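You operate a simulated robot arm through the tools that you are given. There is no shell and no other tool. Be economical: measure what you need, move in short steps, check, and stop when the job is done.

You run a simulated robot arm. Do the job below in one go: nothing can be reset, and whatever is moved stays where it is left.

Task
Pulse the loaded tubes, then move the block card's tube to the block.
Fine: the heating block; shut the lid, press PULSE once; the other tube goes to the teal rack; the lid ends shut.

It is judged by the outcome, as a careful person would: the job done as asked, and still so three seconds after it is handed in. It fails if anything else is knocked over, pushed out of place, dropped, spilled or broken. Lids that push on must go on centred and level and be pressed home; caps that screw on are set level and turned clockwise until they are tight.

Robot
A 6-joint arm with a two-finger parallel gripper, fixed in place. Base frame: the origin is at the foot of the arm, x ahead of it, y to its left, z up. Readings come in mm, degrees, newtons and seconds.
With the tool pointing down near the work surface it reaches from about 140 to 580 mm from the base axis. Its first joint turns from -66.0 to 66.0 degrees. Payload 2.1 kg.
Tool frame: the origin (TCP) lies between the finger pads and is the grasp point; the fingertips stand 30 mm ahead of it; z points along the fingers, y is the line along which they close. The gripper opens to 94 mm. The fingers are 28 mm wide and 10 mm thick; the gripper's body (50 by 96 mm) begins 55 mm behind the TCP.
Orientation is that of the tool frame in the base frame, as a unit quaternion [w, x, y, z]. With the fingers straight down and closing along the base's y, the tool's x points along the base's -x, its y along +y and its z along -z.

Tools
- The arm moves only by the tool play_rows. Its argument "commands" is a list of rows, each a list of 7 numbers: the shift along the tool's x, y, z in mm, then the turn, a rotation vector about the tool's x, y, z in degrees, then the closure in counts, from 0 (fully open) to 255 (shut). In form: [[x, y, z, rx, ry, rz, jaw], ...]. A call has 1 to 8 rows; each row shifts and turns the commanded pose from where the row before left it, along the tool's axes as they then stand. A row lasts 0.2 s, in which the tool goes at most 50 mm and 8.6 degrees; a call with a longer step from one row to the next is refused whole, and so is a gripper value outside its range. Where a pose cannot be reached the arm comes as near as it can. A force on the tool above 40 N (or 10 N above the force at the start of the call, whichever is more), or a blocked arm, ends the call early, and 0.2 s more pass. The fingers move at their own pace (about 72 mm/s each) and stop on an object; they squeeze with about 36 N. The grip force told is the motor's: it shows also when the fingers shut on nothing. Time passes only in rows, and 0.2 s behind the last, so rows that do not move let the fingers close. The reply holds the time, the measured pose of the TCP, the force on the tool along the base axes, the opening and the grip force, in the units named above and with some noise.
- Cameras (640 x 400 px; columns grow to the right, rows downward): "scene" is fixed at [60.2, -388.3, 470.2]; the picture's right is [0.65, -0.76, 0.00], its down [-0.54, -0.46, -0.71] and it looks along [0.53, 0.46, -0.71] (base axes); focal length 214 px, centre (320, 200). "wrist" rides on the gripper at [76, 14, -102] in the tool frame; the picture's right is [-0.18, 0.98, 0.00], its down [-0.75, -0.14, -0.64] and it looks along [-0.63, -0.12, 0.77] (tool axes); focal length 243 px, centre (320, 200). There is no depth. A picture from a camera that has moved, and an enlarged one, comes with that camera's place and axes in the base frame and with its lens.
- capture(camera): a new picture of that camera. The clock stands still meanwhile.
- close_up(camera, box): a new picture of the part [left, top, right, bottom] of that camera's present view, enlarged. The clock stands still meanwhile.
- sign_off(): hands the job in; it is judged then, once.

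Go step by step. Nothing tells you positions but the pictures and the camera data: compare them with the known pose of the tool, close in by small moves and look again before you grip or let go. The budget is 120 turns and 84 pictures, counting those below and the enlarged ones. Unless the task says otherwise, let go and move clear before handing in, and close with one line.

The tools are called as a command line: name --pt "numbers of a row" for each row, then --argument value for the rest, lists and objects as JSON in quotes. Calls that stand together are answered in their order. play_rows: Moves the arm, as the interface text tells. Its arguments: {"type":"object","properties":{"commands":{"type":"array","items":{"type":"array","items":{"type":"number"}}}},"required":["commands"]} The other tools are called the same way: capture (camera) takes a picture; close_up (camera, box) takes an enlarged picture of a part of a camera's view; sign_off () hands the job in.

At the start:

```text
t: 0.0
tcp_pos: [310.0, -49.6, 318.3]
ee_rot: [0.0, 0.0, 1.0, 0.0]
force: [0.7, 0.5, 0.3]
grip_width: 93.9
grip_force: 0.0
```

scene: 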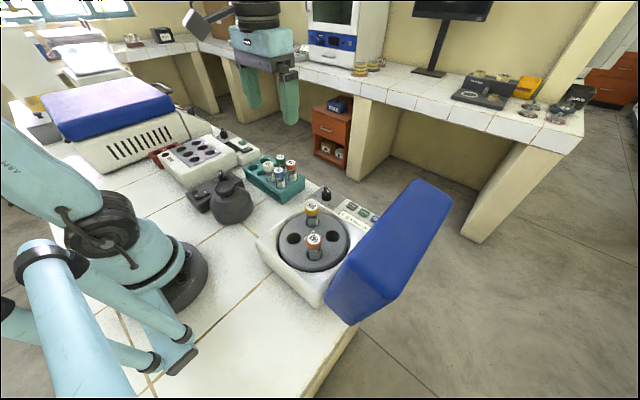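
wrist: 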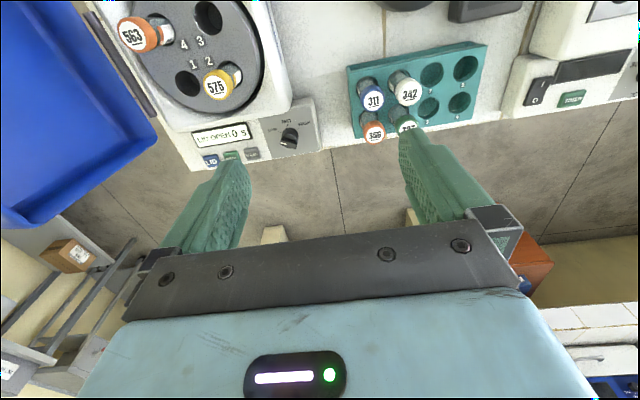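

I see a centrifuge with an open blue lid holding two tubes (563, 575), a teal rack with four tubes, and a heating block. I need closer views to read the cards and the panel.

close_up --camera "scene" --box '[140, 110, 300, 210]'

close_up --camera "scene" --box '[250, 180, 410, 300]'

close_up --camera "wrist" --box '[80, 0, 340, 170]'

```text
4.00 times, centred on (220, 160) of scene
camera zoom: at [60.2, -388.3, 470.2], right [0.65, -0.76, 0.0], down [-0.54, -0.46, -0.71], along [0.53, 0.46, -0.71], focal length 858 px, centre (720, 360)
```

zoom: 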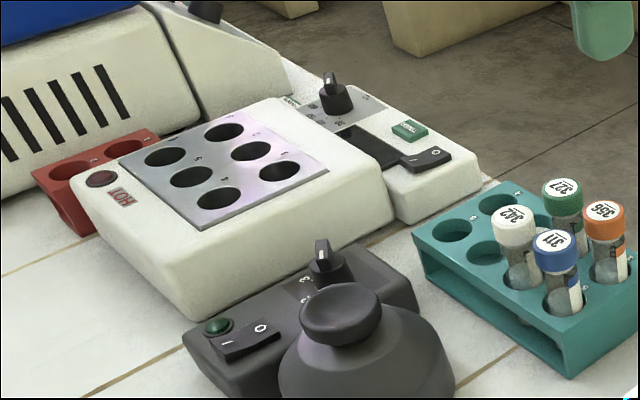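

```text
3.33 times, centred on (330, 240) of scene
camera zoom: at [60.2, -388.3, 470.2], right [0.65, -0.76, 0.0], down [-0.54, -0.46, -0.71], along [0.53, 0.46, -0.71], focal length 715 px, centre (287, 67)
```

zoom: 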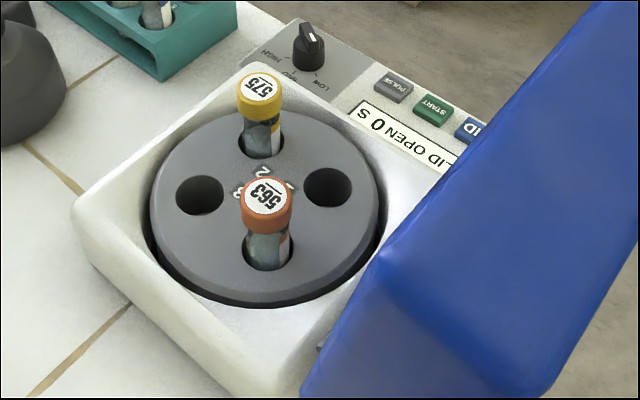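

```text
2.35 times, centred on (210, 85) of wrist
camera zoom: at [234.0, -36.1, 421.1], right [0.18, 0.98, 0.0], down [0.75, -0.14, 0.64], along [0.63, -0.12, -0.77], focal length 571 px, centre (579, 471)
```

zoom: 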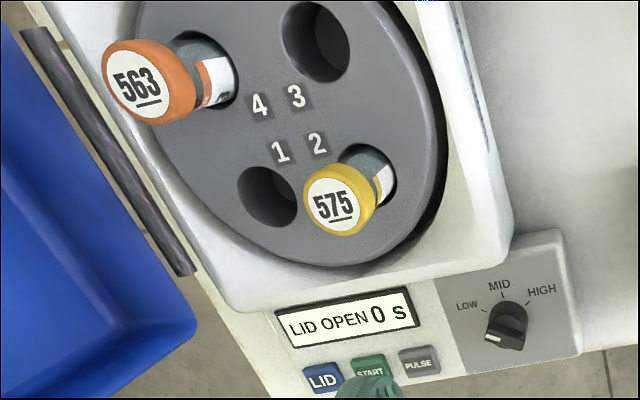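

Next I'll move the wrist camera over towards the heating block to find its card.

play_rows --pt "14 36 0 0 0 0 0" --pt "14 36 0 0 0 0 0" --pt "14 36 0 0 0 0 0" --pt "14 36 0 0 0 0 0" --pt "14 36 0 0 0 0 0" --pt "14 36 0 0 0 0 0" --pt "14 36 0 0 0 0 0" --pt "14 36 0 0 0 0 0"

capture --camera "wrist"

capture --camera "scene"

```text
t: 1.8
tcp_pos: [198.3, 237.7, 318.3]
ee_rot: [0.0, 0.001, 1.0, 0.0]
force: [-0.3, 0.4, 0.0]
grip_width: 93.8
grip_force: 0.1
```

```text
78 pictures are left
camera wrist: at [121.8, 252.6, 420.4], right [0.19, 0.98, 0.0], down [0.75, -0.14, 0.64], along [0.63, -0.12, -0.77], focal length 243 px, centre (320, 200)
```

wrist: 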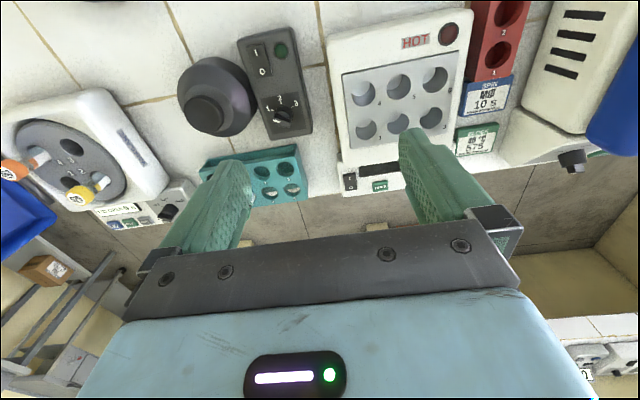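

```text
77 pictures are left
```

scene: 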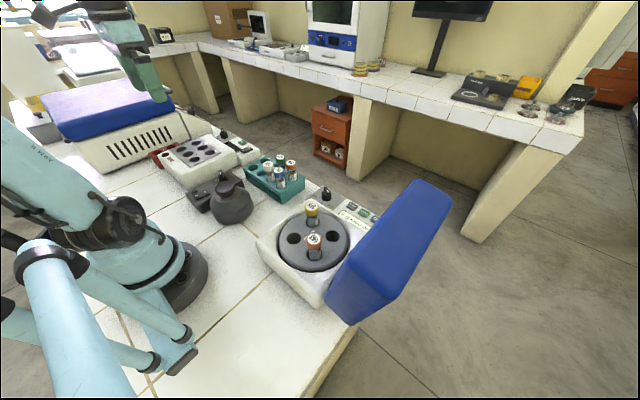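

close_up --camera "wrist" --box '[440, 60, 540, 170]'

close_up --camera "wrist" --box '[180, 0, 480, 210]'

```text
3.64 times, centred on (490, 115) of wrist
camera zoom: at [121.8, 252.6, 420.4], right [0.19, 0.98, 0.0], down [0.75, -0.14, 0.64], along [0.63, -0.12, -0.77], focal length 882 px, centre (-298, 509)
```

zoom: 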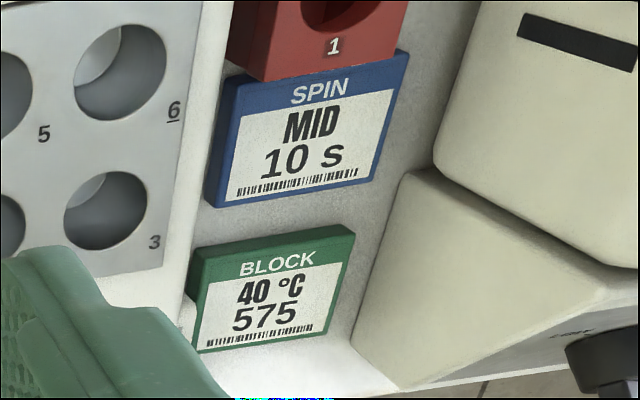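

```text
1.90 times, centred on (330, 105) of wrist
camera zoom: at [121.8, 252.6, 420.4], right [0.19, 0.98, 0.0], down [0.75, -0.14, 0.64], along [0.63, -0.12, -0.77], focal length 462 px, centre (301, 381)
```

zoom: 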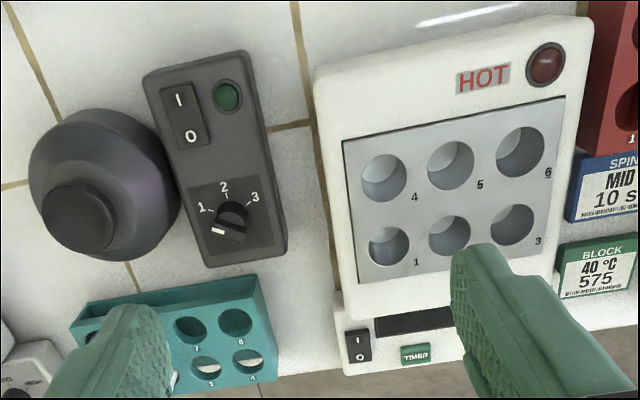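

The BLOCK card reads 575 (yellow cap), so tube 563 goes to the teal rack. I'll go back towards the centrifuge and look at the lid's geometry.

play_rows --pt "0 -48 -6 0 0 0 255" --pt "0 -48 -6 0 0 0 255" --pt "0 -48 -6 0 0 0 255" --pt "0 -48 -6 0 0 0 255" --pt "0 -48 -6 0 0 0 255" --pt "0 -48 -6 0 0 0 255" --pt "0 -48 0 0 0 0 255" --pt "0 -48 0 0 0 0 255"

capture --camera "wrist"

```text
t: 3.6
tcp_pos: [198.0, -145.8, 355.2]
ee_rot: [0.0, -0.001, 1.0, 0.0]
force: [0.2, -0.1, -0.2]
grip_width: 0.0
grip_force: 32.5
```

```text
74 pictures are left
camera wrist: at [121.0, -132.7, 457.0], right [0.18, 0.98, 0.0], down [0.75, -0.14, 0.64], along [0.63, -0.12, -0.77], focal length 243 px, centre (320, 200)
```

wrist: 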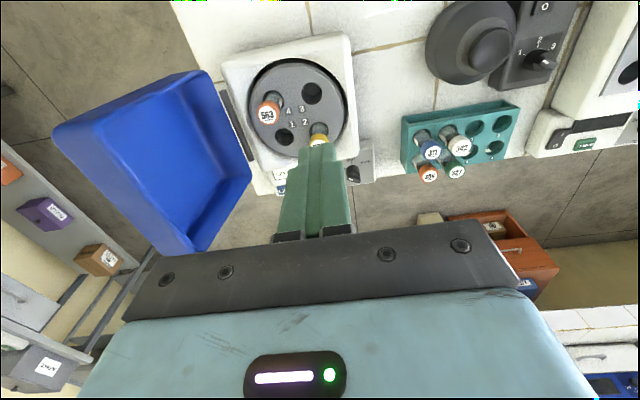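

The lid stands open about 105°, its top edge near z 260 and y -340 to -390, spanning x 165 to 341. I'll move over it at height and come down behind it.

play_rows --pt "-9 -37 0 0 0 0 255" --pt "-9 -37 0 0 0 0 255" --pt "-9 -37 0 0 0 0 255" --pt "-9 -37 0 0 0 0 255" --pt "-9 -37 0 0 0 0 255" --pt "-9 -37 0 0 0 0 255" --pt "-9 -37 0 0 0 0 255" --pt "-9 -37 0 0 0 0 255"

capture --camera "scene"

```text
t: 5.4
tcp_pos: [255.1, -405.2, 337.9]
ee_rot: [0.0, -0.001, 1.0, 0.0]
force: [0.6, 0.3, -0.1]
grip_width: 0.0
grip_force: 33.0
out of reach, approached as far as the arm can: row 7, 8
```

```text
73 pictures are left
```

scene: 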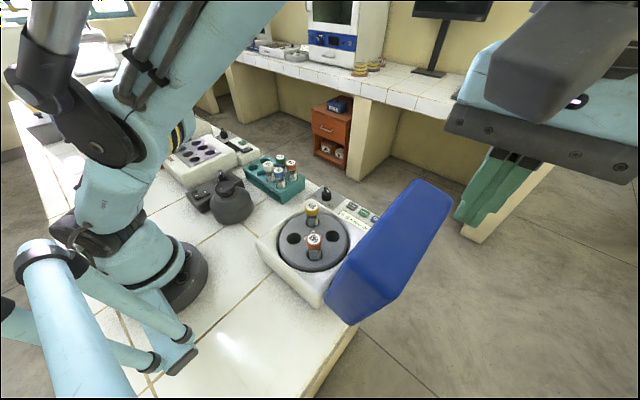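

The arm is at its reach limit at this height. Lower down it reaches further, so I'll descend a little with outward motion and check the pose.

play_rows --pt "0 0 15 0 0 0 255" --pt "0 0 15 0 0 0 255"

```text
t: 6.0
tcp_pos: [255.3, -406.1, 306.8]
ee_rot: [-0.001, 0.001, 1.0, 0.001]
force: [-0.2, -0.3, -0.2]
grip_width: 0.0
grip_force: 33.0
```

play_rows --pt "0 -15 0 0 0 0 255" --pt "0 -15 0 0 0 0 255"

capture --camera "wrist"

close_up --camera "scene" --box '[320, 100, 640, 330]'

```text
t: 6.6
tcp_pos: [254.6, -434.9, 307.3]
ee_rot: [0.0, -0.001, 1.0, 0.0]
force: [-0.2, -0.3, 0.5]
grip_width: 0.0
grip_force: 33.6
```

```text
72 pictures are left
camera wrist: at [178.1, -421.7, 409.5], right [0.18, 0.98, 0.0], down [0.75, -0.14, 0.64], along [0.63, -0.12, -0.77], focal length 243 px, centre (320, 200)
```

wrist: 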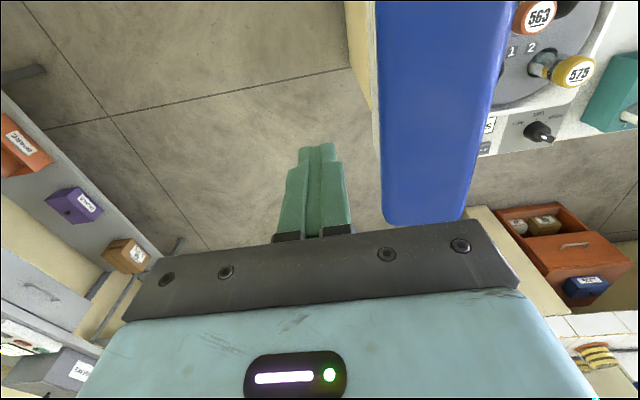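

```text
1.74 times, centred on (480, 215) of scene
camera zoom: at [60.1, -388.3, 470.2], right [0.65, -0.76, 0.0], down [-0.54, -0.46, -0.71], along [0.53, 0.46, -0.71], focal length 373 px, centre (42, 174)
```

zoom: 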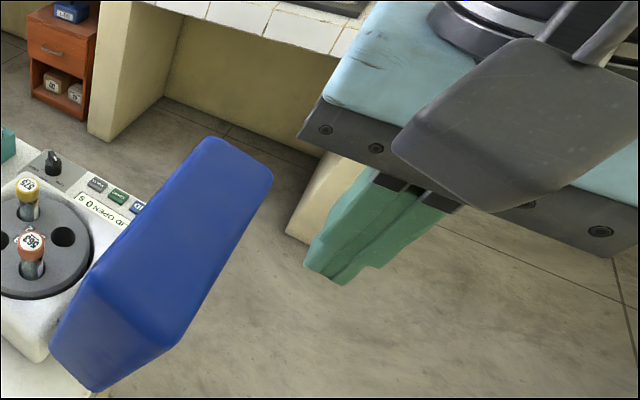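

The closed fingers are behind the lid with clearance. I'll go down about 55 mm and start pushing towards +y.

play_rows --pt "0 0 20 0 0 0 255" --pt "0 0 20 0 0 0 255" --pt "0 0 15 0 0 0 255" --pt "0 20 0 0 0 0 255" --pt "0 15 0 0 0 0 255" --pt "0 15 0 0 0 0 255"

close_up --camera "scene" --box '[240, 100, 560, 330]'

```text
t: 8.0
tcp_pos: [255.4, -385.0, 252.4]
ee_rot: [0.0, 0.0, 1.0, 0.0]
force: [-0.5, -2.1, 1.0]
grip_width: 0.1
grip_force: 33.6
```

```text
1.74 times, centred on (400, 215) of scene
camera zoom: at [60.2, -388.3, 470.2], right [0.65, -0.76, 0.0], down [-0.54, -0.46, -0.71], along [0.53, 0.46, -0.71], focal length 373 px, centre (181, 174)
```

zoom: 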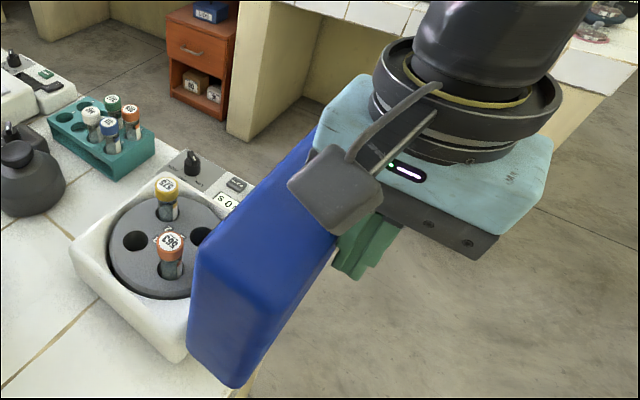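

The lid moves easily at about 2 N. I'll keep pushing in steps.

play_rows --pt "0 12 0 0 0 0 255" --pt "0 12 0 0 0 0 255" --pt "0 12 0 0 0 0 255" --pt "0 12 0 0 0 0 255" --pt "0 12 0 0 0 0 255"

close_up --camera "scene" --box '[240, 100, 560, 330]'

```text
t: 9.2
tcp_pos: [255.0, -325.4, 253.4]
ee_rot: [-0.001, 0.0, 1.0, 0.0]
force: [-1.0, -3.7, 3.8]
grip_width: 0.0
grip_force: 32.7
```

```text
1.74 times, centred on (400, 215) of scene
camera zoom: at [60.1, -388.3, 470.2], right [0.65, -0.76, 0.0], down [-0.54, -0.46, -0.71], along [0.53, 0.46, -0.71], focal length 373 px, centre (181, 174)
```

zoom: 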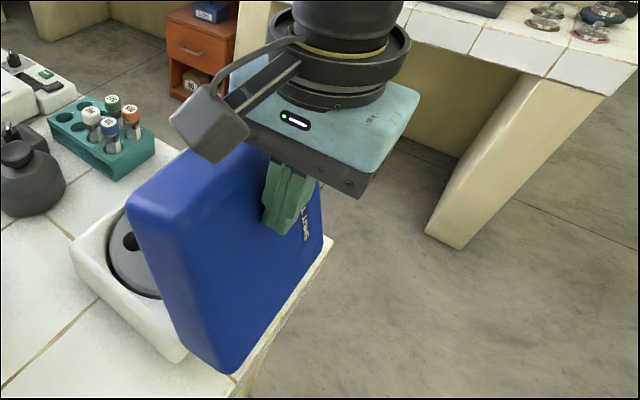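

play_rows --pt "0 12 0 0 0 0 255" --pt "0 12 0 0 0 0 255" --pt "0 12 0 0 0 0 255" --pt "0 12 0 0 0 0 255" --pt "0 12 0 0 0 0 255"

close_up --camera "scene" --box '[240, 100, 560, 330]'

```text
t: 10.4
tcp_pos: [256.1, -265.3, 251.7]
ee_rot: [0.0, 0.0, 1.0, -0.001]
force: [-0.5, -1.6, 0.5]
grip_width: 0.0
grip_force: 32.8
```

```text
1.74 times, centred on (400, 215) of scene
camera zoom: at [60.2, -388.3, 470.2], right [0.65, -0.76, 0.0], down [-0.54, -0.46, -0.71], along [0.53, 0.46, -0.71], focal length 373 px, centre (181, 174)
```

zoom: 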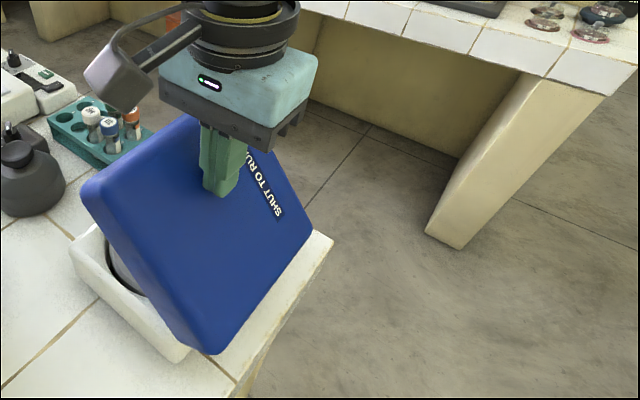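

play_rows --pt "0 12 2 0 0 0 255" --pt "0 12 3 0 0 0 255" --pt "0 12 4 0 0 0 255" --pt "0 12 5 0 0 0 255" --pt "0 12 6 0 0 0 255"

close_up --camera "scene" --box '[240, 100, 560, 330]'

```text
t: 11.6
tcp_pos: [255.1, -205.1, 233.0]
ee_rot: [0.0, 0.0, 1.0, 0.0]
force: [-0.5, -0.4, -0.2]
grip_width: 0.0
grip_force: 33.5
```

```text
1.74 times, centred on (400, 215) of scene
camera zoom: at [60.2, -388.3, 470.2], right [0.65, -0.76, 0.0], down [-0.54, -0.46, -0.71], along [0.53, 0.46, -0.71], focal length 373 px, centre (181, 174)
```

zoom: 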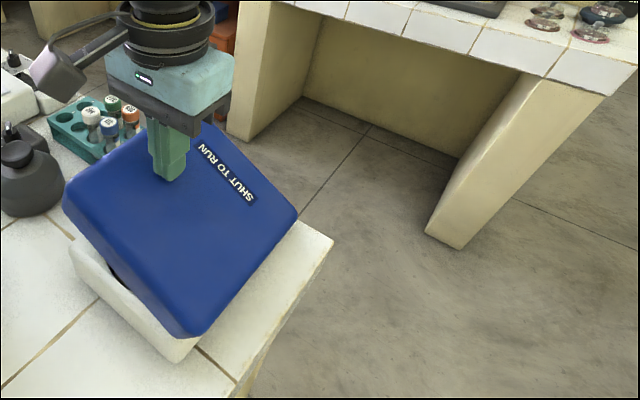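

play_rows --pt "0 14 8 0 0 0 255" --pt "0 14 8 0 0 0 255" --pt "0 14 8 0 0 0 255" --pt "0 8 8 0 0 0 255" --pt "0 0 8 0 0 0 255" --pt "0 0 8 0 0 0 255"

close_up --camera "scene" --box '[200, 100, 520, 330]'

```text
t: 13.0
tcp_pos: [255.4, -154.0, 184.6]
ee_rot: [0.0, 0.0, 1.0, -0.001]
force: [0.2, 0.3, 1.2]
grip_width: 0.1
grip_force: 32.9
```

```text
1.74 times, centred on (360, 215) of scene
camera zoom: at [60.2, -388.3, 470.2], right [0.65, -0.76, 0.0], down [-0.54, -0.46, -0.71], along [0.53, 0.46, -0.71], focal length 373 px, centre (250, 174)
```

zoom: 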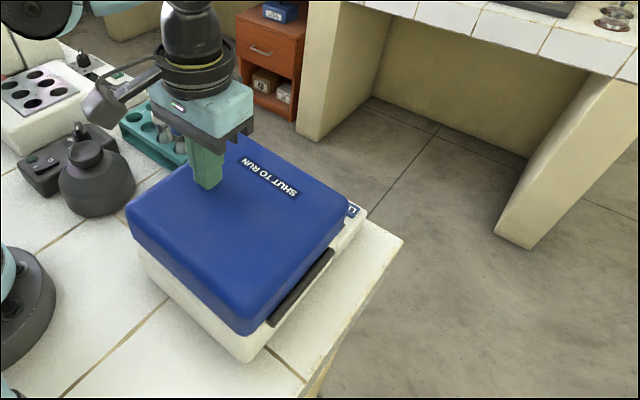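

The lid is nearly shut, so I'll press gently down until it seats.

play_rows --pt "0 0 4 0 0 0 255" --pt "0 0 4 0 0 0 255" --pt "0 0 4 0 0 0 255" --pt "0 0 4 0 0 0 255" --pt "0 0 3 0 0 0 255" --pt "0 0 3 0 0 0 255" --pt "0 0 3 0 0 0 255" --pt "0 0 3 0 0 0 255"

close_up --camera "scene" --box '[200, 100, 520, 330]'

```text
t: 13.8
tcp_pos: [255.2, -155.5, 176.6]
ee_rot: [-0.002, 0.0, 1.0, 0.001]
force: [-1.0, -0.5, 8.7]
grip_width: 0.0
grip_force: 32.9
stopped in row 3: the force on the tool passed its limit (the readings are from after the stop); the commanded pose is now the measured one
```

```text
1.74 times, centred on (360, 215) of scene
camera zoom: at [60.1, -388.3, 470.2], right [0.65, -0.76, 0.0], down [-0.54, -0.46, -0.71], along [0.53, 0.46, -0.71], focal length 373 px, centre (250, 174)
```

zoom: 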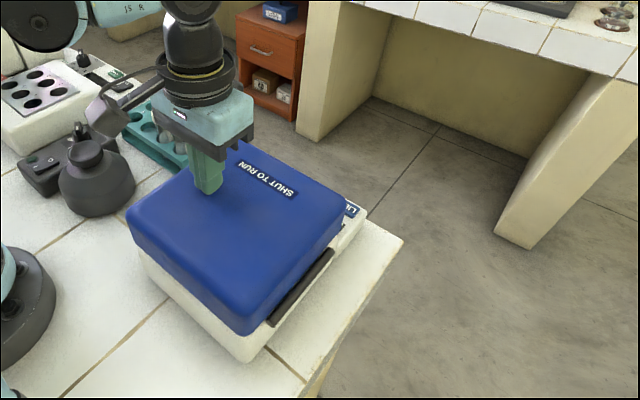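

It stopped firmly on seating. I'll rise and read the display.

play_rows --pt "10 0 -30 0 0 0 255" --pt "10 0 -30 0 0 0 255" --pt "10 20 -30 0 0 0 255" --pt "0 30 -30 0 0 0 255" --pt "0 30 0 0 0 0 255"

capture --camera "wrist"

```text
t: 15.0
tcp_pos: [224.8, -76.0, 295.9]
ee_rot: [-0.002, 0.001, 1.0, 0.001]
force: [-0.1, -0.3, 0.1]
grip_width: 0.0
grip_force: 32.7
```

```text
64 pictures are left
camera wrist: at [148.7, -62.3, 397.7], right [0.18, 0.98, 0.0], down [0.76, -0.14, 0.64], along [0.63, -0.12, -0.77], focal length 243 px, centre (320, 200)
```

wrist: 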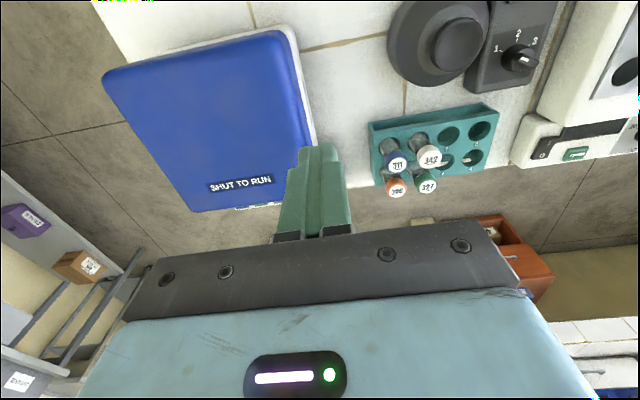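

play_rows --pt "-36 -5 0 0 0 0 255" --pt "-36 -5 0 0 0 0 255" --pt "-36 -5 0 0 0 0 255" --pt "-36 -5 0 0 0 0 255"

capture --camera "wrist"

```text
t: 16.0
tcp_pos: [370.2, -94.4, 295.4]
ee_rot: [-0.001, 0.0, 1.0, 0.001]
force: [-0.6, 0.6, -0.4]
grip_width: 0.0
grip_force: 33.2
```

```text
63 pictures are left
camera wrist: at [293.0, -82.3, 398.6], right [0.18, 0.98, 0.0], down [0.76, -0.14, 0.64], along [0.63, -0.12, -0.77], focal length 243 px, centre (320, 200)
```

wrist: 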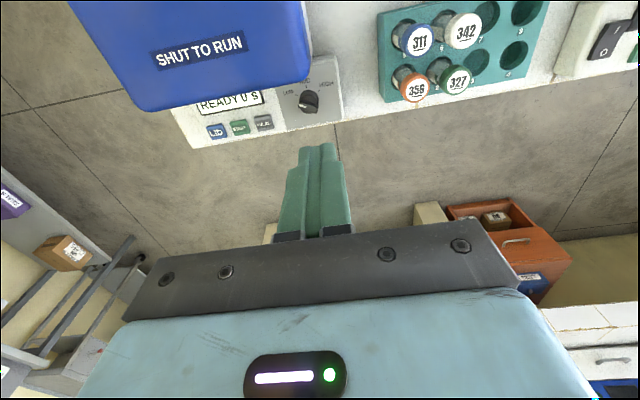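

The display shows READY, so the lid is shut. PULSE is at about (419, -192, 42). I'll move above it and yaw the tool 90° so the wrist camera stays clear of the lid.

play_rows --pt "-16 -32 10 0 0 0 255" --pt "-16 -32 10 0 0 0 255" --pt "-17 -33 10 0 0 0 255" --pt "0 0 0 0 0 8.5 255" --pt "0 0 0 0 0 8.5 255" --pt "0 0 0 0 0 8.5 255" --pt "0 0 0 0 0 8.5 255" --pt "0 0 0 0 0 8.5 255"

play_rows --pt "0 0 0 0 0 8.5 255" --pt "0 0 0 0 0 8.5 255" --pt "0 0 0 0 0 8.5 255" --pt "0 0 0 0 0 8.5 255" --pt "0 0 0 0 0 8.5 255" --pt "0 0 0 0 0 5 255" --pt "0 0 0 0 0 0 255"

capture --camera "wrist"

```text
t: 17.8
tcp_pos: [417.9, -191.3, 265.2]
ee_rot: [-0.002, 0.364, 0.931, 0.001]
force: [-0.2, 0.0, -0.7]
grip_width: 0.3
grip_force: 32.7
```

```text
t: 19.4
tcp_pos: [418.4, -193.1, 265.7]
ee_rot: [-0.002, 0.708, 0.706, -0.001]
force: [-0.6, -0.2, 0.3]
grip_width: 0.0
grip_force: 33.1
```

```text
62 pictures are left
camera wrist: at [431.9, -117.4, 367.3], right [0.98, -0.19, 0.0], down [-0.14, -0.75, 0.64], along [-0.12, -0.63, -0.77], focal length 243 px, centre (320, 200)
```

wrist: 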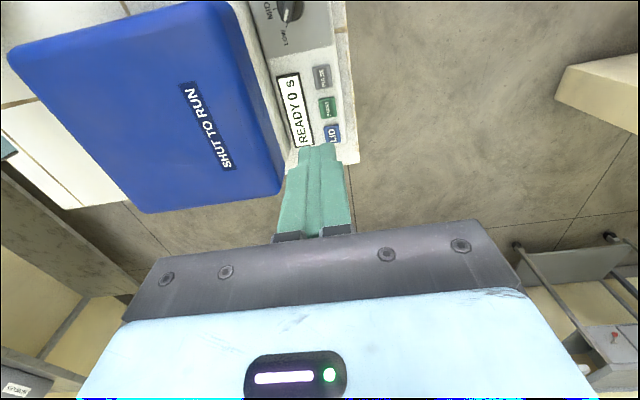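

play_rows --pt "1 1.5 40 0 0 0 255" --pt "0 0 40 0 0 0 255" --pt "0 0 40 0 0 0 255" --pt "0 0 40 0 0 0 255"

capture --camera "wrist"

close_up --camera "scene" --box '[300, 150, 440, 240]'

```text
t: 20.4
tcp_pos: [420.2, -190.2, 102.9]
ee_rot: [-0.002, 0.707, 0.707, -0.001]
force: [-0.8, 0.3, 0.6]
grip_width: 0.0
grip_force: 32.9
```

```text
61 pictures are left
camera wrist: at [433.2, -115.1, 206.5], right [0.98, -0.18, 0.0], down [-0.14, -0.75, 0.64], along [-0.12, -0.63, -0.77], focal length 243 px, centre (320, 200)
```

wrist: 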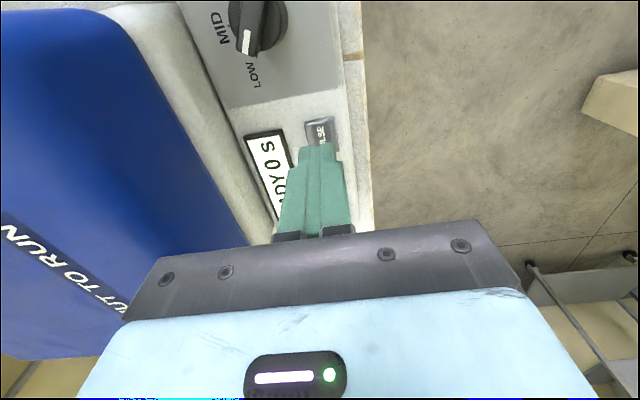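

```text
4.44 times, centred on (370, 195) of scene
camera zoom: at [60.2, -388.3, 470.2], right [0.65, -0.76, 0.0], down [-0.54, -0.46, -0.71], along [0.53, 0.46, -0.71], focal length 953 px, centre (98, 222)
```

zoom: 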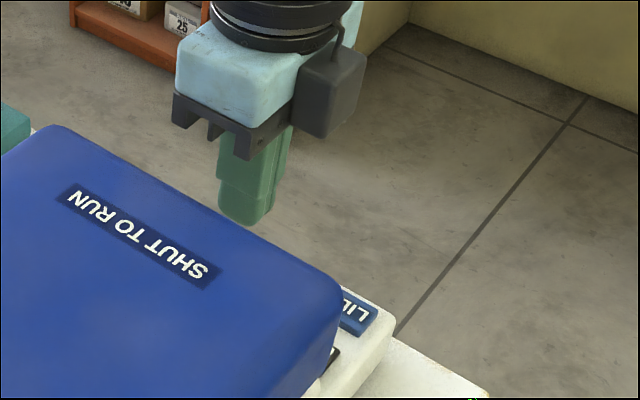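

play_rows --pt "-1 0 12 0 0 0 255" --pt "0 0 10 0 0 0 255" --pt "0 0 0 0 0 0 255"

capture --camera "wrist"

```text
t: 21.2
tcp_pos: [419.2, -191.3, 82.7]
ee_rot: [-0.002, 0.707, 0.707, 0.0]
force: [-0.4, -0.5, 0.5]
grip_width: 0.0
grip_force: 33.1
```

```text
59 pictures are left
camera wrist: at [433.1, -116.3, 184.6], right [0.98, -0.18, 0.0], down [-0.14, -0.75, 0.64], along [-0.12, -0.63, -0.77], focal length 243 px, centre (320, 200)
```

wrist: 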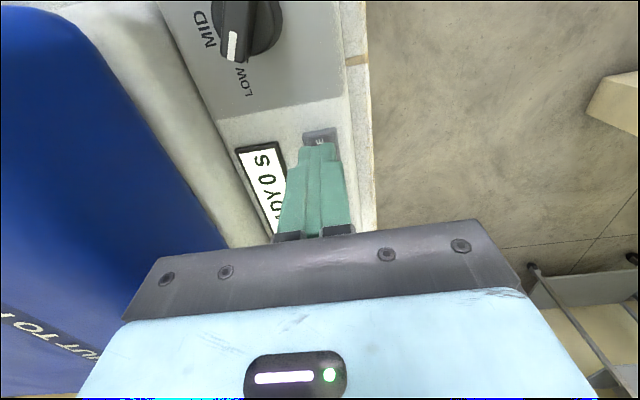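

Aligned over PULSE. I'll press down in 2 mm steps, watching the force.

play_rows --pt "0 0 3 0 0 0 255" --pt "0 0 2 0 0 0 255" --pt "0 0 2 0 0 0 255" --pt "0 0 2 0 0 0 255"

capture --camera "wrist"

```text
t: 22.2
tcp_pos: [419.0, -192.1, 74.1]
ee_rot: [-0.002, 0.707, 0.707, -0.001]
force: [0.1, 0.7, 0.9]
grip_width: 0.1
grip_force: 32.9
```

```text
58 pictures are left
camera wrist: at [433.0, -117.1, 176.2], right [0.98, -0.18, 0.0], down [-0.14, -0.76, 0.64], along [-0.12, -0.63, -0.77], focal length 243 px, centre (320, 200)
```

wrist: 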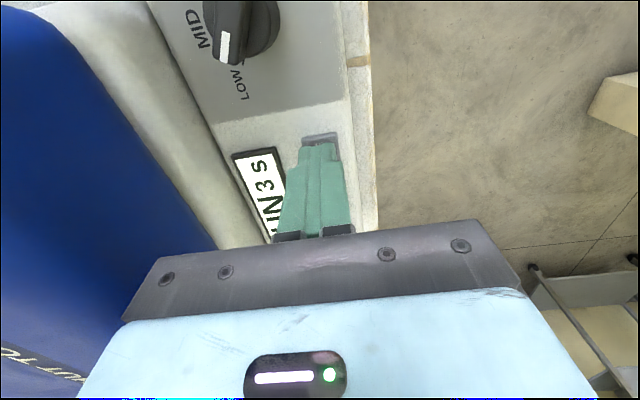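

The display reads "…IN 3 s", so PULSE registered. I'll lift off and wait until it finishes.

play_rows --pt "0 0 -20 0 0 0 255" --pt "0 0 -20 0 0 0 255" --pt "0 0 -40 0 0 0 255" --pt "0 0 -40 0 0 0 255" --pt "0 0 -20 0 0 0 255" --pt "0 0 0 0 0 0 255" --pt "0 0 0 0 0 0 255" --pt "0 0 0 0 0 0 255"

play_rows --pt "0 0 0 0 0 0 255" --pt "0 0 0 0 0 0 255" --pt "0 0 0 0 0 0 255" --pt "0 0 0 0 0 0 255" --pt "0 0 0 0 0 0 255" --pt "0 0 0 0 0 0 255" --pt "0 0 0 0 0 0 255" --pt "0 0 0 0 0 0 255"

play_rows --pt "0 0 0 0 0 0 255" --pt "0 0 0 0 0 0 255" --pt "0 0 0 0 0 0 255" --pt "0 0 0 0 0 0 255" --pt "0 0 0 0 0 0 255" --pt "0 0 0 0 0 0 255" --pt "0 0 0 0 0 0 255" --pt "0 0 0 0 0 0 255"

capture --camera "wrist"

```text
t: 24.0
tcp_pos: [421.6, -192.4, 213.4]
ee_rot: [-0.002, 0.707, 0.707, -0.001]
force: [-0.2, -0.7, 0.5]
grip_width: 0.0
grip_force: 32.8
```

```text
t: 25.8
tcp_pos: [420.5, -192.2, 214.1]
ee_rot: [-0.002, 0.707, 0.707, -0.001]
force: [0.2, -0.9, -0.1]
grip_width: 0.1
grip_force: 32.8
```

```text
t: 27.6
tcp_pos: [422.0, -191.7, 213.7]
ee_rot: [-0.001, 0.706, 0.708, 0.0]
force: [0.5, 0.3, 0.0]
grip_width: 0.0
grip_force: 32.9
```

```text
57 pictures are left
camera wrist: at [434.6, -117.3, 315.6], right [0.98, -0.18, 0.0], down [-0.14, -0.75, 0.64], along [-0.12, -0.63, -0.77], focal length 243 px, centre (320, 200)
```

wrist: 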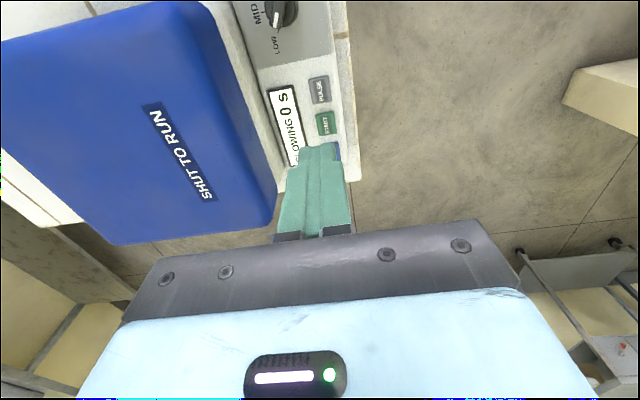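

It reads SLOWING. Meanwhile I'll move above the LID button at about (421, -266).

play_rows --pt "-25 0 15 0 0 0 255" --pt "-25 0 15 0 0 0 255" --pt "-23 0 15 0 0 0 255" --pt "0 0 15 0 0 0 255" --pt "0 0 15 0 0 0 255" --pt "0 0 15 0 0 0 255" --pt "0 0 15 0 0 0 255" --pt "0 0 0 0 0 0 255"

capture --camera "wrist"

```text
t: 29.4
tcp_pos: [419.2, -265.3, 109.3]
ee_rot: [-0.002, 0.707, 0.707, 0.0]
force: [-0.5, 0.0, -0.9]
grip_width: 0.0
grip_force: 33.0
```

```text
56 pictures are left
camera wrist: at [433.0, -190.3, 210.8], right [0.98, -0.18, 0.0], down [-0.14, -0.75, 0.64], along [-0.12, -0.63, -0.77], focal length 243 px, centre (320, 200)
```

wrist: 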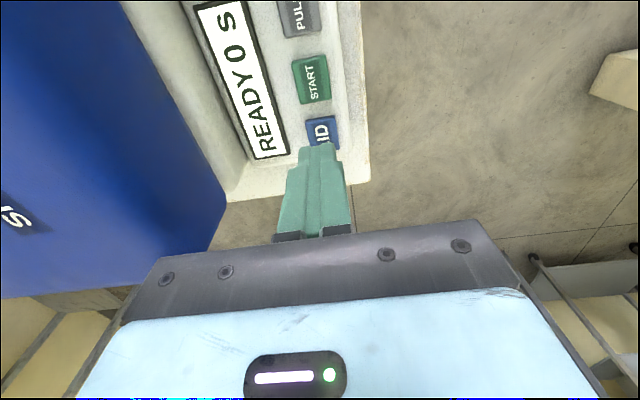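

It reads READY. Now I'll press LID.

play_rows --pt "0 0 15 0 0 0 255" --pt "0 0 13 0 0 0 255" --pt "0 0 3 0 0 0 255" --pt "0 0 2 0 0 0 255" --pt "0 0 2 0 0 0 255"

capture --camera "wrist"

```text
t: 30.6
tcp_pos: [418.5, -266.3, 73.8]
ee_rot: [-0.001, 0.707, 0.707, 0.0]
force: [1.7, -0.1, 2.5]
grip_width: 0.0
grip_force: 32.5
```

```text
55 pictures are left
camera wrist: at [432.9, -190.4, 176.0], right [0.98, -0.18, 0.0], down [-0.14, -0.75, 0.64], along [-0.12, -0.63, -0.77], focal length 243 px, centre (320, 200)
```

wrist: 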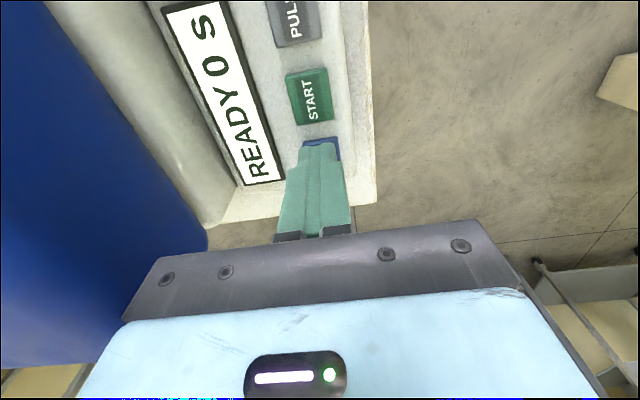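

play_rows --pt "0 0 1.5 0 0 0 255" --pt "0 0 1.5 0 0 0 255" --pt "0 0 0 0 0 0 255"

capture --camera "wrist"

capture --camera "scene"

```text
t: 31.4
tcp_pos: [418.9, -264.8, 71.1]
ee_rot: [-0.002, 0.707, 0.707, 0.0]
force: [1.3, -3.8, 10.0]
grip_width: 0.0
grip_force: 32.9
```

```text
54 pictures are left
camera wrist: at [432.9, -190.2, 173.3], right [0.98, -0.18, 0.0], down [-0.14, -0.75, 0.64], along [-0.12, -0.63, -0.77], focal length 243 px, centre (320, 200)
```

wrist: 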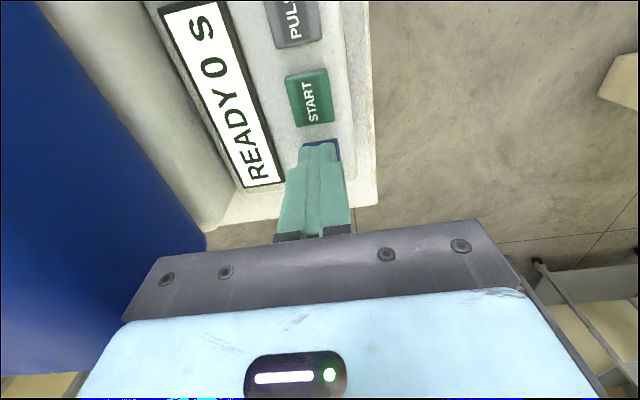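

```text
53 pictures are left
```

scene: 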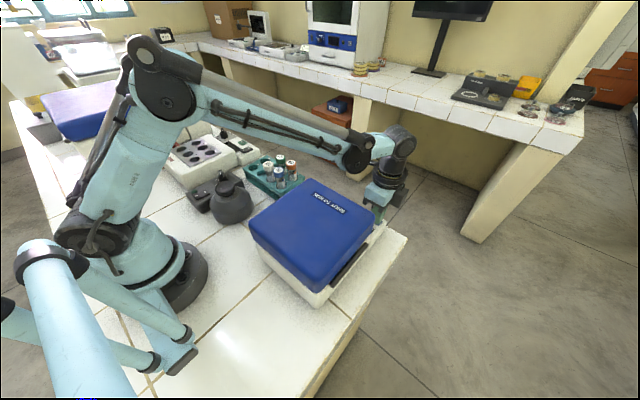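

play_rows --pt "0 0 -15 0 0 0 255" --pt "0 0 -20 0 0 0 255" --pt "0 0 -40 0 0 0 255" --pt "0 0 -40 0 0 0 255" --pt "15 0 -30 0 0 0 255"

capture --camera "wrist"

close_up --camera "scene" --box '[230, 160, 430, 310]'

```text
t: 32.6
tcp_pos: [420.6, -249.8, 217.0]
ee_rot: [-0.002, 0.707, 0.708, 0.0]
force: [-0.2, -0.2, 0.2]
grip_width: 0.0
grip_force: 33.1
```

```text
52 pictures are left
camera wrist: at [433.6, -174.7, 318.3], right [0.98, -0.18, 0.0], down [-0.14, -0.75, 0.64], along [-0.12, -0.63, -0.77], focal length 243 px, centre (320, 200)
```

wrist: 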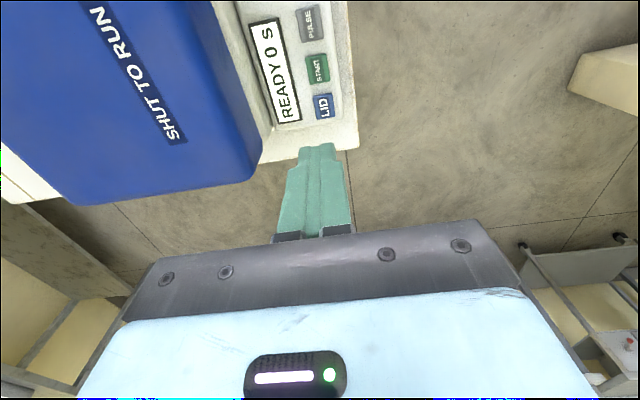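

```text
2.67 times, centred on (330, 235) of scene
camera zoom: at [60.1, -388.3, 470.2], right [0.65, -0.76, 0.0], down [-0.54, -0.46, -0.71], along [0.53, 0.46, -0.71], focal length 572 px, centre (293, 107)
```

zoom: 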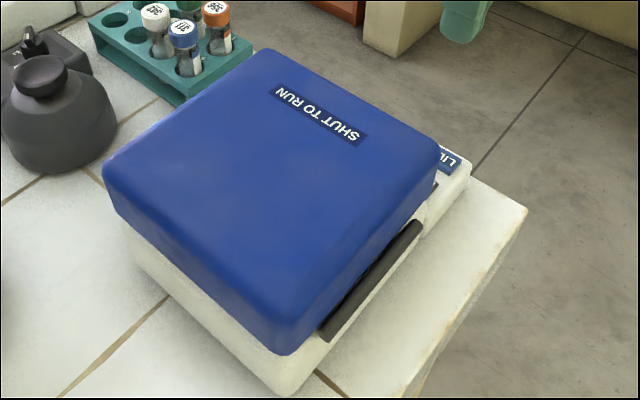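

LID was pressed at about 10 N but the display still says READY and the lid hasn't risen. It may only be unlatched and need lifting by hand, so I'll look at its front (+y) edge.

play_rows --pt "28 -20 0 0 0 0 255" --pt "28 -20 0 0 0 0 255" --pt "28 -20 0 0 0 0 255" --pt "28 -20 0 0 0 0 255" --pt "28 -20 0 0 0 0 255" --pt "28 -20 0 0 0 0 255" --pt "28 -20 0 0 0 0 255" --pt "28 -20 0 0 0 0 255"

capture --camera "wrist"

```text
t: 33.5
tcp_pos: [364.4, -169.6, 214.6]
ee_rot: [0.015, 0.709, 0.705, 0.001]
force: [5.3, -1.3, 1.5]
grip_width: 0.1
grip_force: 33.0
stopped in row 4: the force on the tool passed its limit (the readings are from after the stop); the commanded pose is now the measured one
```

```text
50 pictures are left
camera wrist: at [375.0, -92.5, 316.2], right [0.98, -0.19, 0.03], down [-0.16, -0.74, 0.65], along [-0.1, -0.65, -0.76], focal length 243 px, centre (320, 200)
```

wrist: 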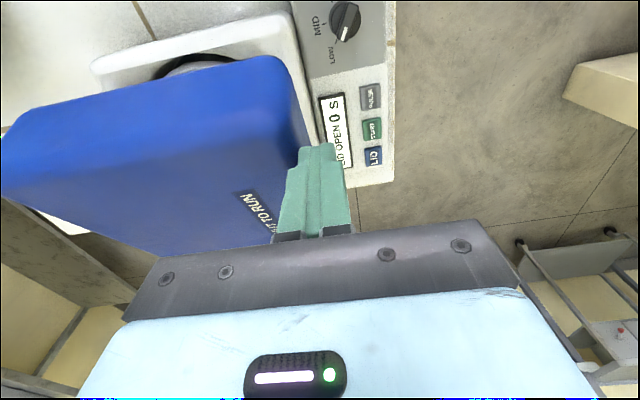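

The lid is opening by itself ("LID OPEN") and my finger touched its side. I'll back off to +x and let it swing open.

play_rows --pt "0 20 0 0 0 0 255" --pt "0 25 0 0 0 0 255" --pt "0 0 -30 0 0 0 255" --pt "0 0 -30 0 0 0 255" --pt "0 0 0 0 0 0 255" --pt "0 0 0 0 0 0 255"

capture --camera "scene"

```text
t: 34.9
tcp_pos: [407.5, -170.0, 276.5]
ee_rot: [0.015, 0.709, 0.705, 0.001]
force: [-0.5, 0.4, 0.1]
grip_width: 0.0
grip_force: 33.1
```

```text
49 pictures are left
```

scene: 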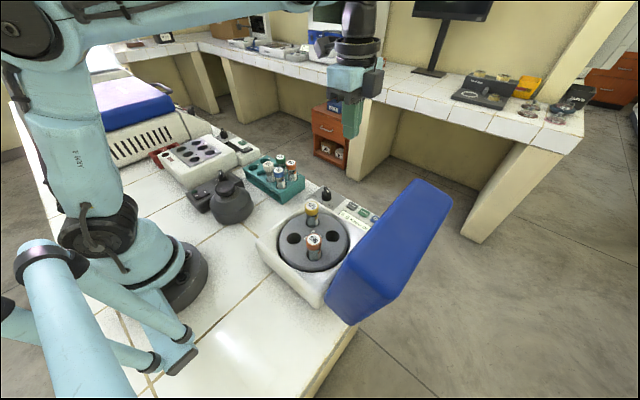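

The lid has opened fully and the centrifuge hasn't moved. I'll take out the small tilt, yaw the tool back and lift it for a view down on the tubes, with the gripper open.

play_rows --pt "0 0 -20 1.2 1.2 0 0" --pt "0 0 0 0 0 -8.5 0" --pt "0 0 0 0 0 -8.5 0" --pt "0 0 0 0 0 -8.5 0" --pt "0 0 0 0 0 -8.5 0" --pt "0 0 0 0 0 -8.5 0" --pt "0 0 0 0 0 -8.5 0" --pt "0 0 0 0 0 -8.5 0"

play_rows --pt "0 0 0 0 0 -8.5 0" --pt "0 0 0 0 0 -8.5 0" --pt "0 0 0 0 0 -8.5 0" --pt "0 0 0 0 0 -5.0 0" --pt "30 0 0 0 0 0 0" --pt "30 0 0 0 0 0 0" --pt "30 0 0 0 0 0 0" --pt "30 0 0 0 0 0 0"

capture --camera "wrist"

```text
t: 36.7
tcp_pos: [406.9, -168.3, 296.5]
ee_rot: [0.002, 0.264, 0.964, 0.001]
force: [0.5, -0.4, -0.4]
grip_width: 93.7
grip_force: 0.1
```

```text
t: 38.5
tcp_pos: [285.3, -167.6, 296.1]
ee_rot: [0.001, 0.003, 1.0, 0.001]
force: [0.5, -0.3, -0.3]
grip_width: 94.1
grip_force: 0.1
```

```text
48 pictures are left
camera wrist: at [208.8, -154.3, 397.1], right [0.19, 0.98, 0.0], down [0.75, -0.15, 0.64], along [0.63, -0.12, -0.77], focal length 243 px, centre (320, 200)
```

wrist: 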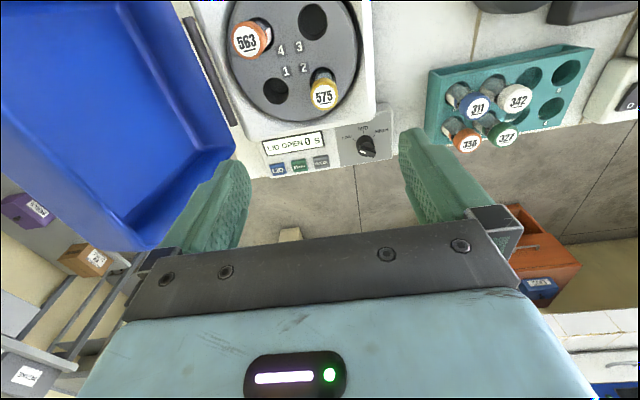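

Tube 575's cap is at about (288, -166), top z about 127. I'll lower to just above it and check the alignment.

play_rows --pt "-3 1.5 30 0 0 0 0" --pt "0 0 30 0 0 0 0" --pt "0 0 30 0 0 0 0" --pt "0 0 30 0 0 0 0" --pt "0 0 0 0 0 0 0"

capture --camera "wrist"

close_up --camera "scene" --box '[240, 120, 400, 240]'

```text
t: 39.7
tcp_pos: [290.1, -165.8, 174.7]
ee_rot: [0.0, 0.003, 1.0, 0.001]
force: [-0.1, -0.7, 1.1]
grip_width: 94.1
grip_force: 0.0
```

```text
47 pictures are left
camera wrist: at [212.6, -152.0, 276.8], right [0.19, 0.98, 0.0], down [0.75, -0.15, 0.64], along [0.63, -0.12, -0.77], focal length 243 px, centre (320, 200)
```

wrist: 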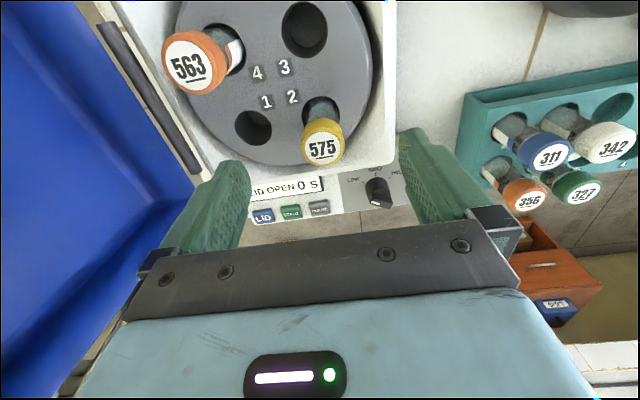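

```text
3.33 times, centred on (320, 180) of scene
camera zoom: at [60.2, -388.3, 470.2], right [0.65, -0.76, 0.0], down [-0.54, -0.46, -0.71], along [0.53, 0.46, -0.71], focal length 715 px, centre (320, 267)
```

zoom: 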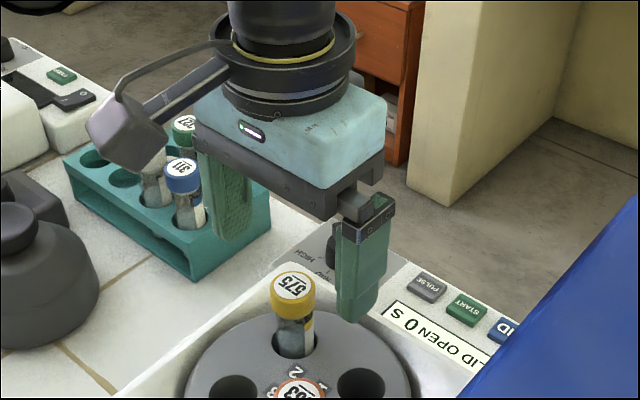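

Aligned at (290, -165). I'll go down to the cap, then close.

play_rows --pt "0 0 20 0 0 0 0" --pt "0 0 20 0 0 0 0" --pt "0 0 17 0 0 0 0" --pt "0 0 0 0 0 0 0"

play_rows --pt "0 0 0 0 0 0 200" --pt "0 0 0 0 0 0 255" --pt "0 0 0 0 0 0 255" --pt "0 0 0 0 0 0 255"

capture --camera "wrist"

```text
t: 40.7
tcp_pos: [291.0, -165.6, 118.8]
ee_rot: [0.001, 0.002, 1.0, 0.001]
force: [0.3, -0.5, 0.1]
grip_width: 94.0
grip_force: 0.0
```

```text
t: 41.7
tcp_pos: [291.4, -165.7, 119.0]
ee_rot: [0.001, 0.002, 1.0, 0.001]
force: [0.8, -0.7, 0.0]
grip_width: 28.6
grip_force: 35.4
```

```text
45 pictures are left
camera wrist: at [212.7, -152.7, 220.3], right [0.19, 0.98, 0.0], down [0.75, -0.15, 0.64], along [0.63, -0.12, -0.77], focal length 243 px, centre (320, 200)
```

wrist: 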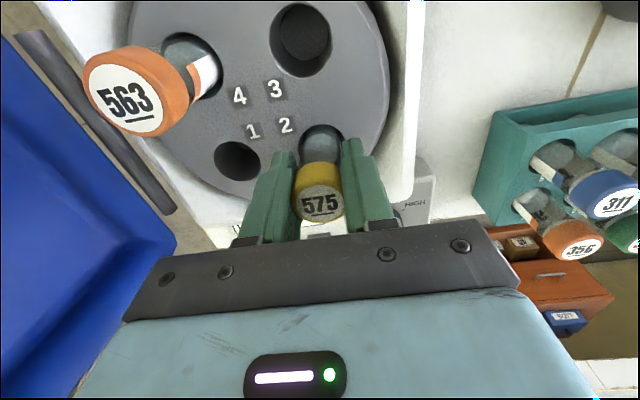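

Gripped on the cap (28.6 mm). I'll lift straight up.

play_rows --pt "0 0 -15 0 0 0 255" --pt "0 0 -20 0 0 0 255" --pt "0 0 -25 0 0 0 255" --pt "0 0 -25 0 0 0 255" --pt "0 0 -25 0 0 0 255" --pt "0 0 -25 0 0 0 255" --pt "0 0 -20 0 0 0 255" --pt "0 0 0 0 0 0 255"

close_up --camera "scene" --box '[220, 60, 420, 210]'

```text
t: 43.5
tcp_pos: [288.5, -166.6, 275.3]
ee_rot: [0.0, 0.003, 1.0, 0.001]
force: [-0.2, -0.3, 0.0]
grip_width: 28.3
grip_force: 35.7
```

```text
2.67 times, centred on (320, 135) of scene
camera zoom: at [60.2, -388.3, 470.2], right [0.65, -0.76, 0.0], down [-0.54, -0.46, -0.71], along [0.53, 0.46, -0.71], focal length 572 px, centre (320, 373)
```

zoom: 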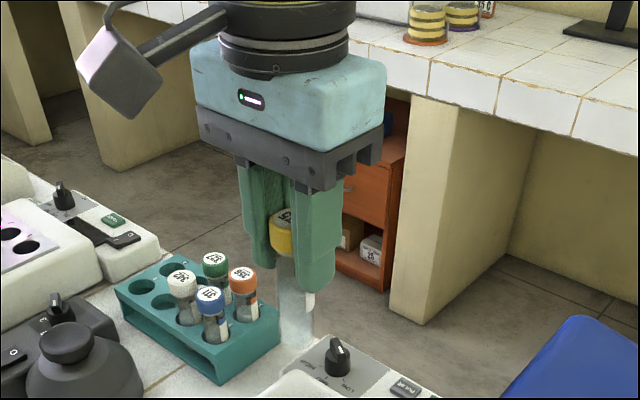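

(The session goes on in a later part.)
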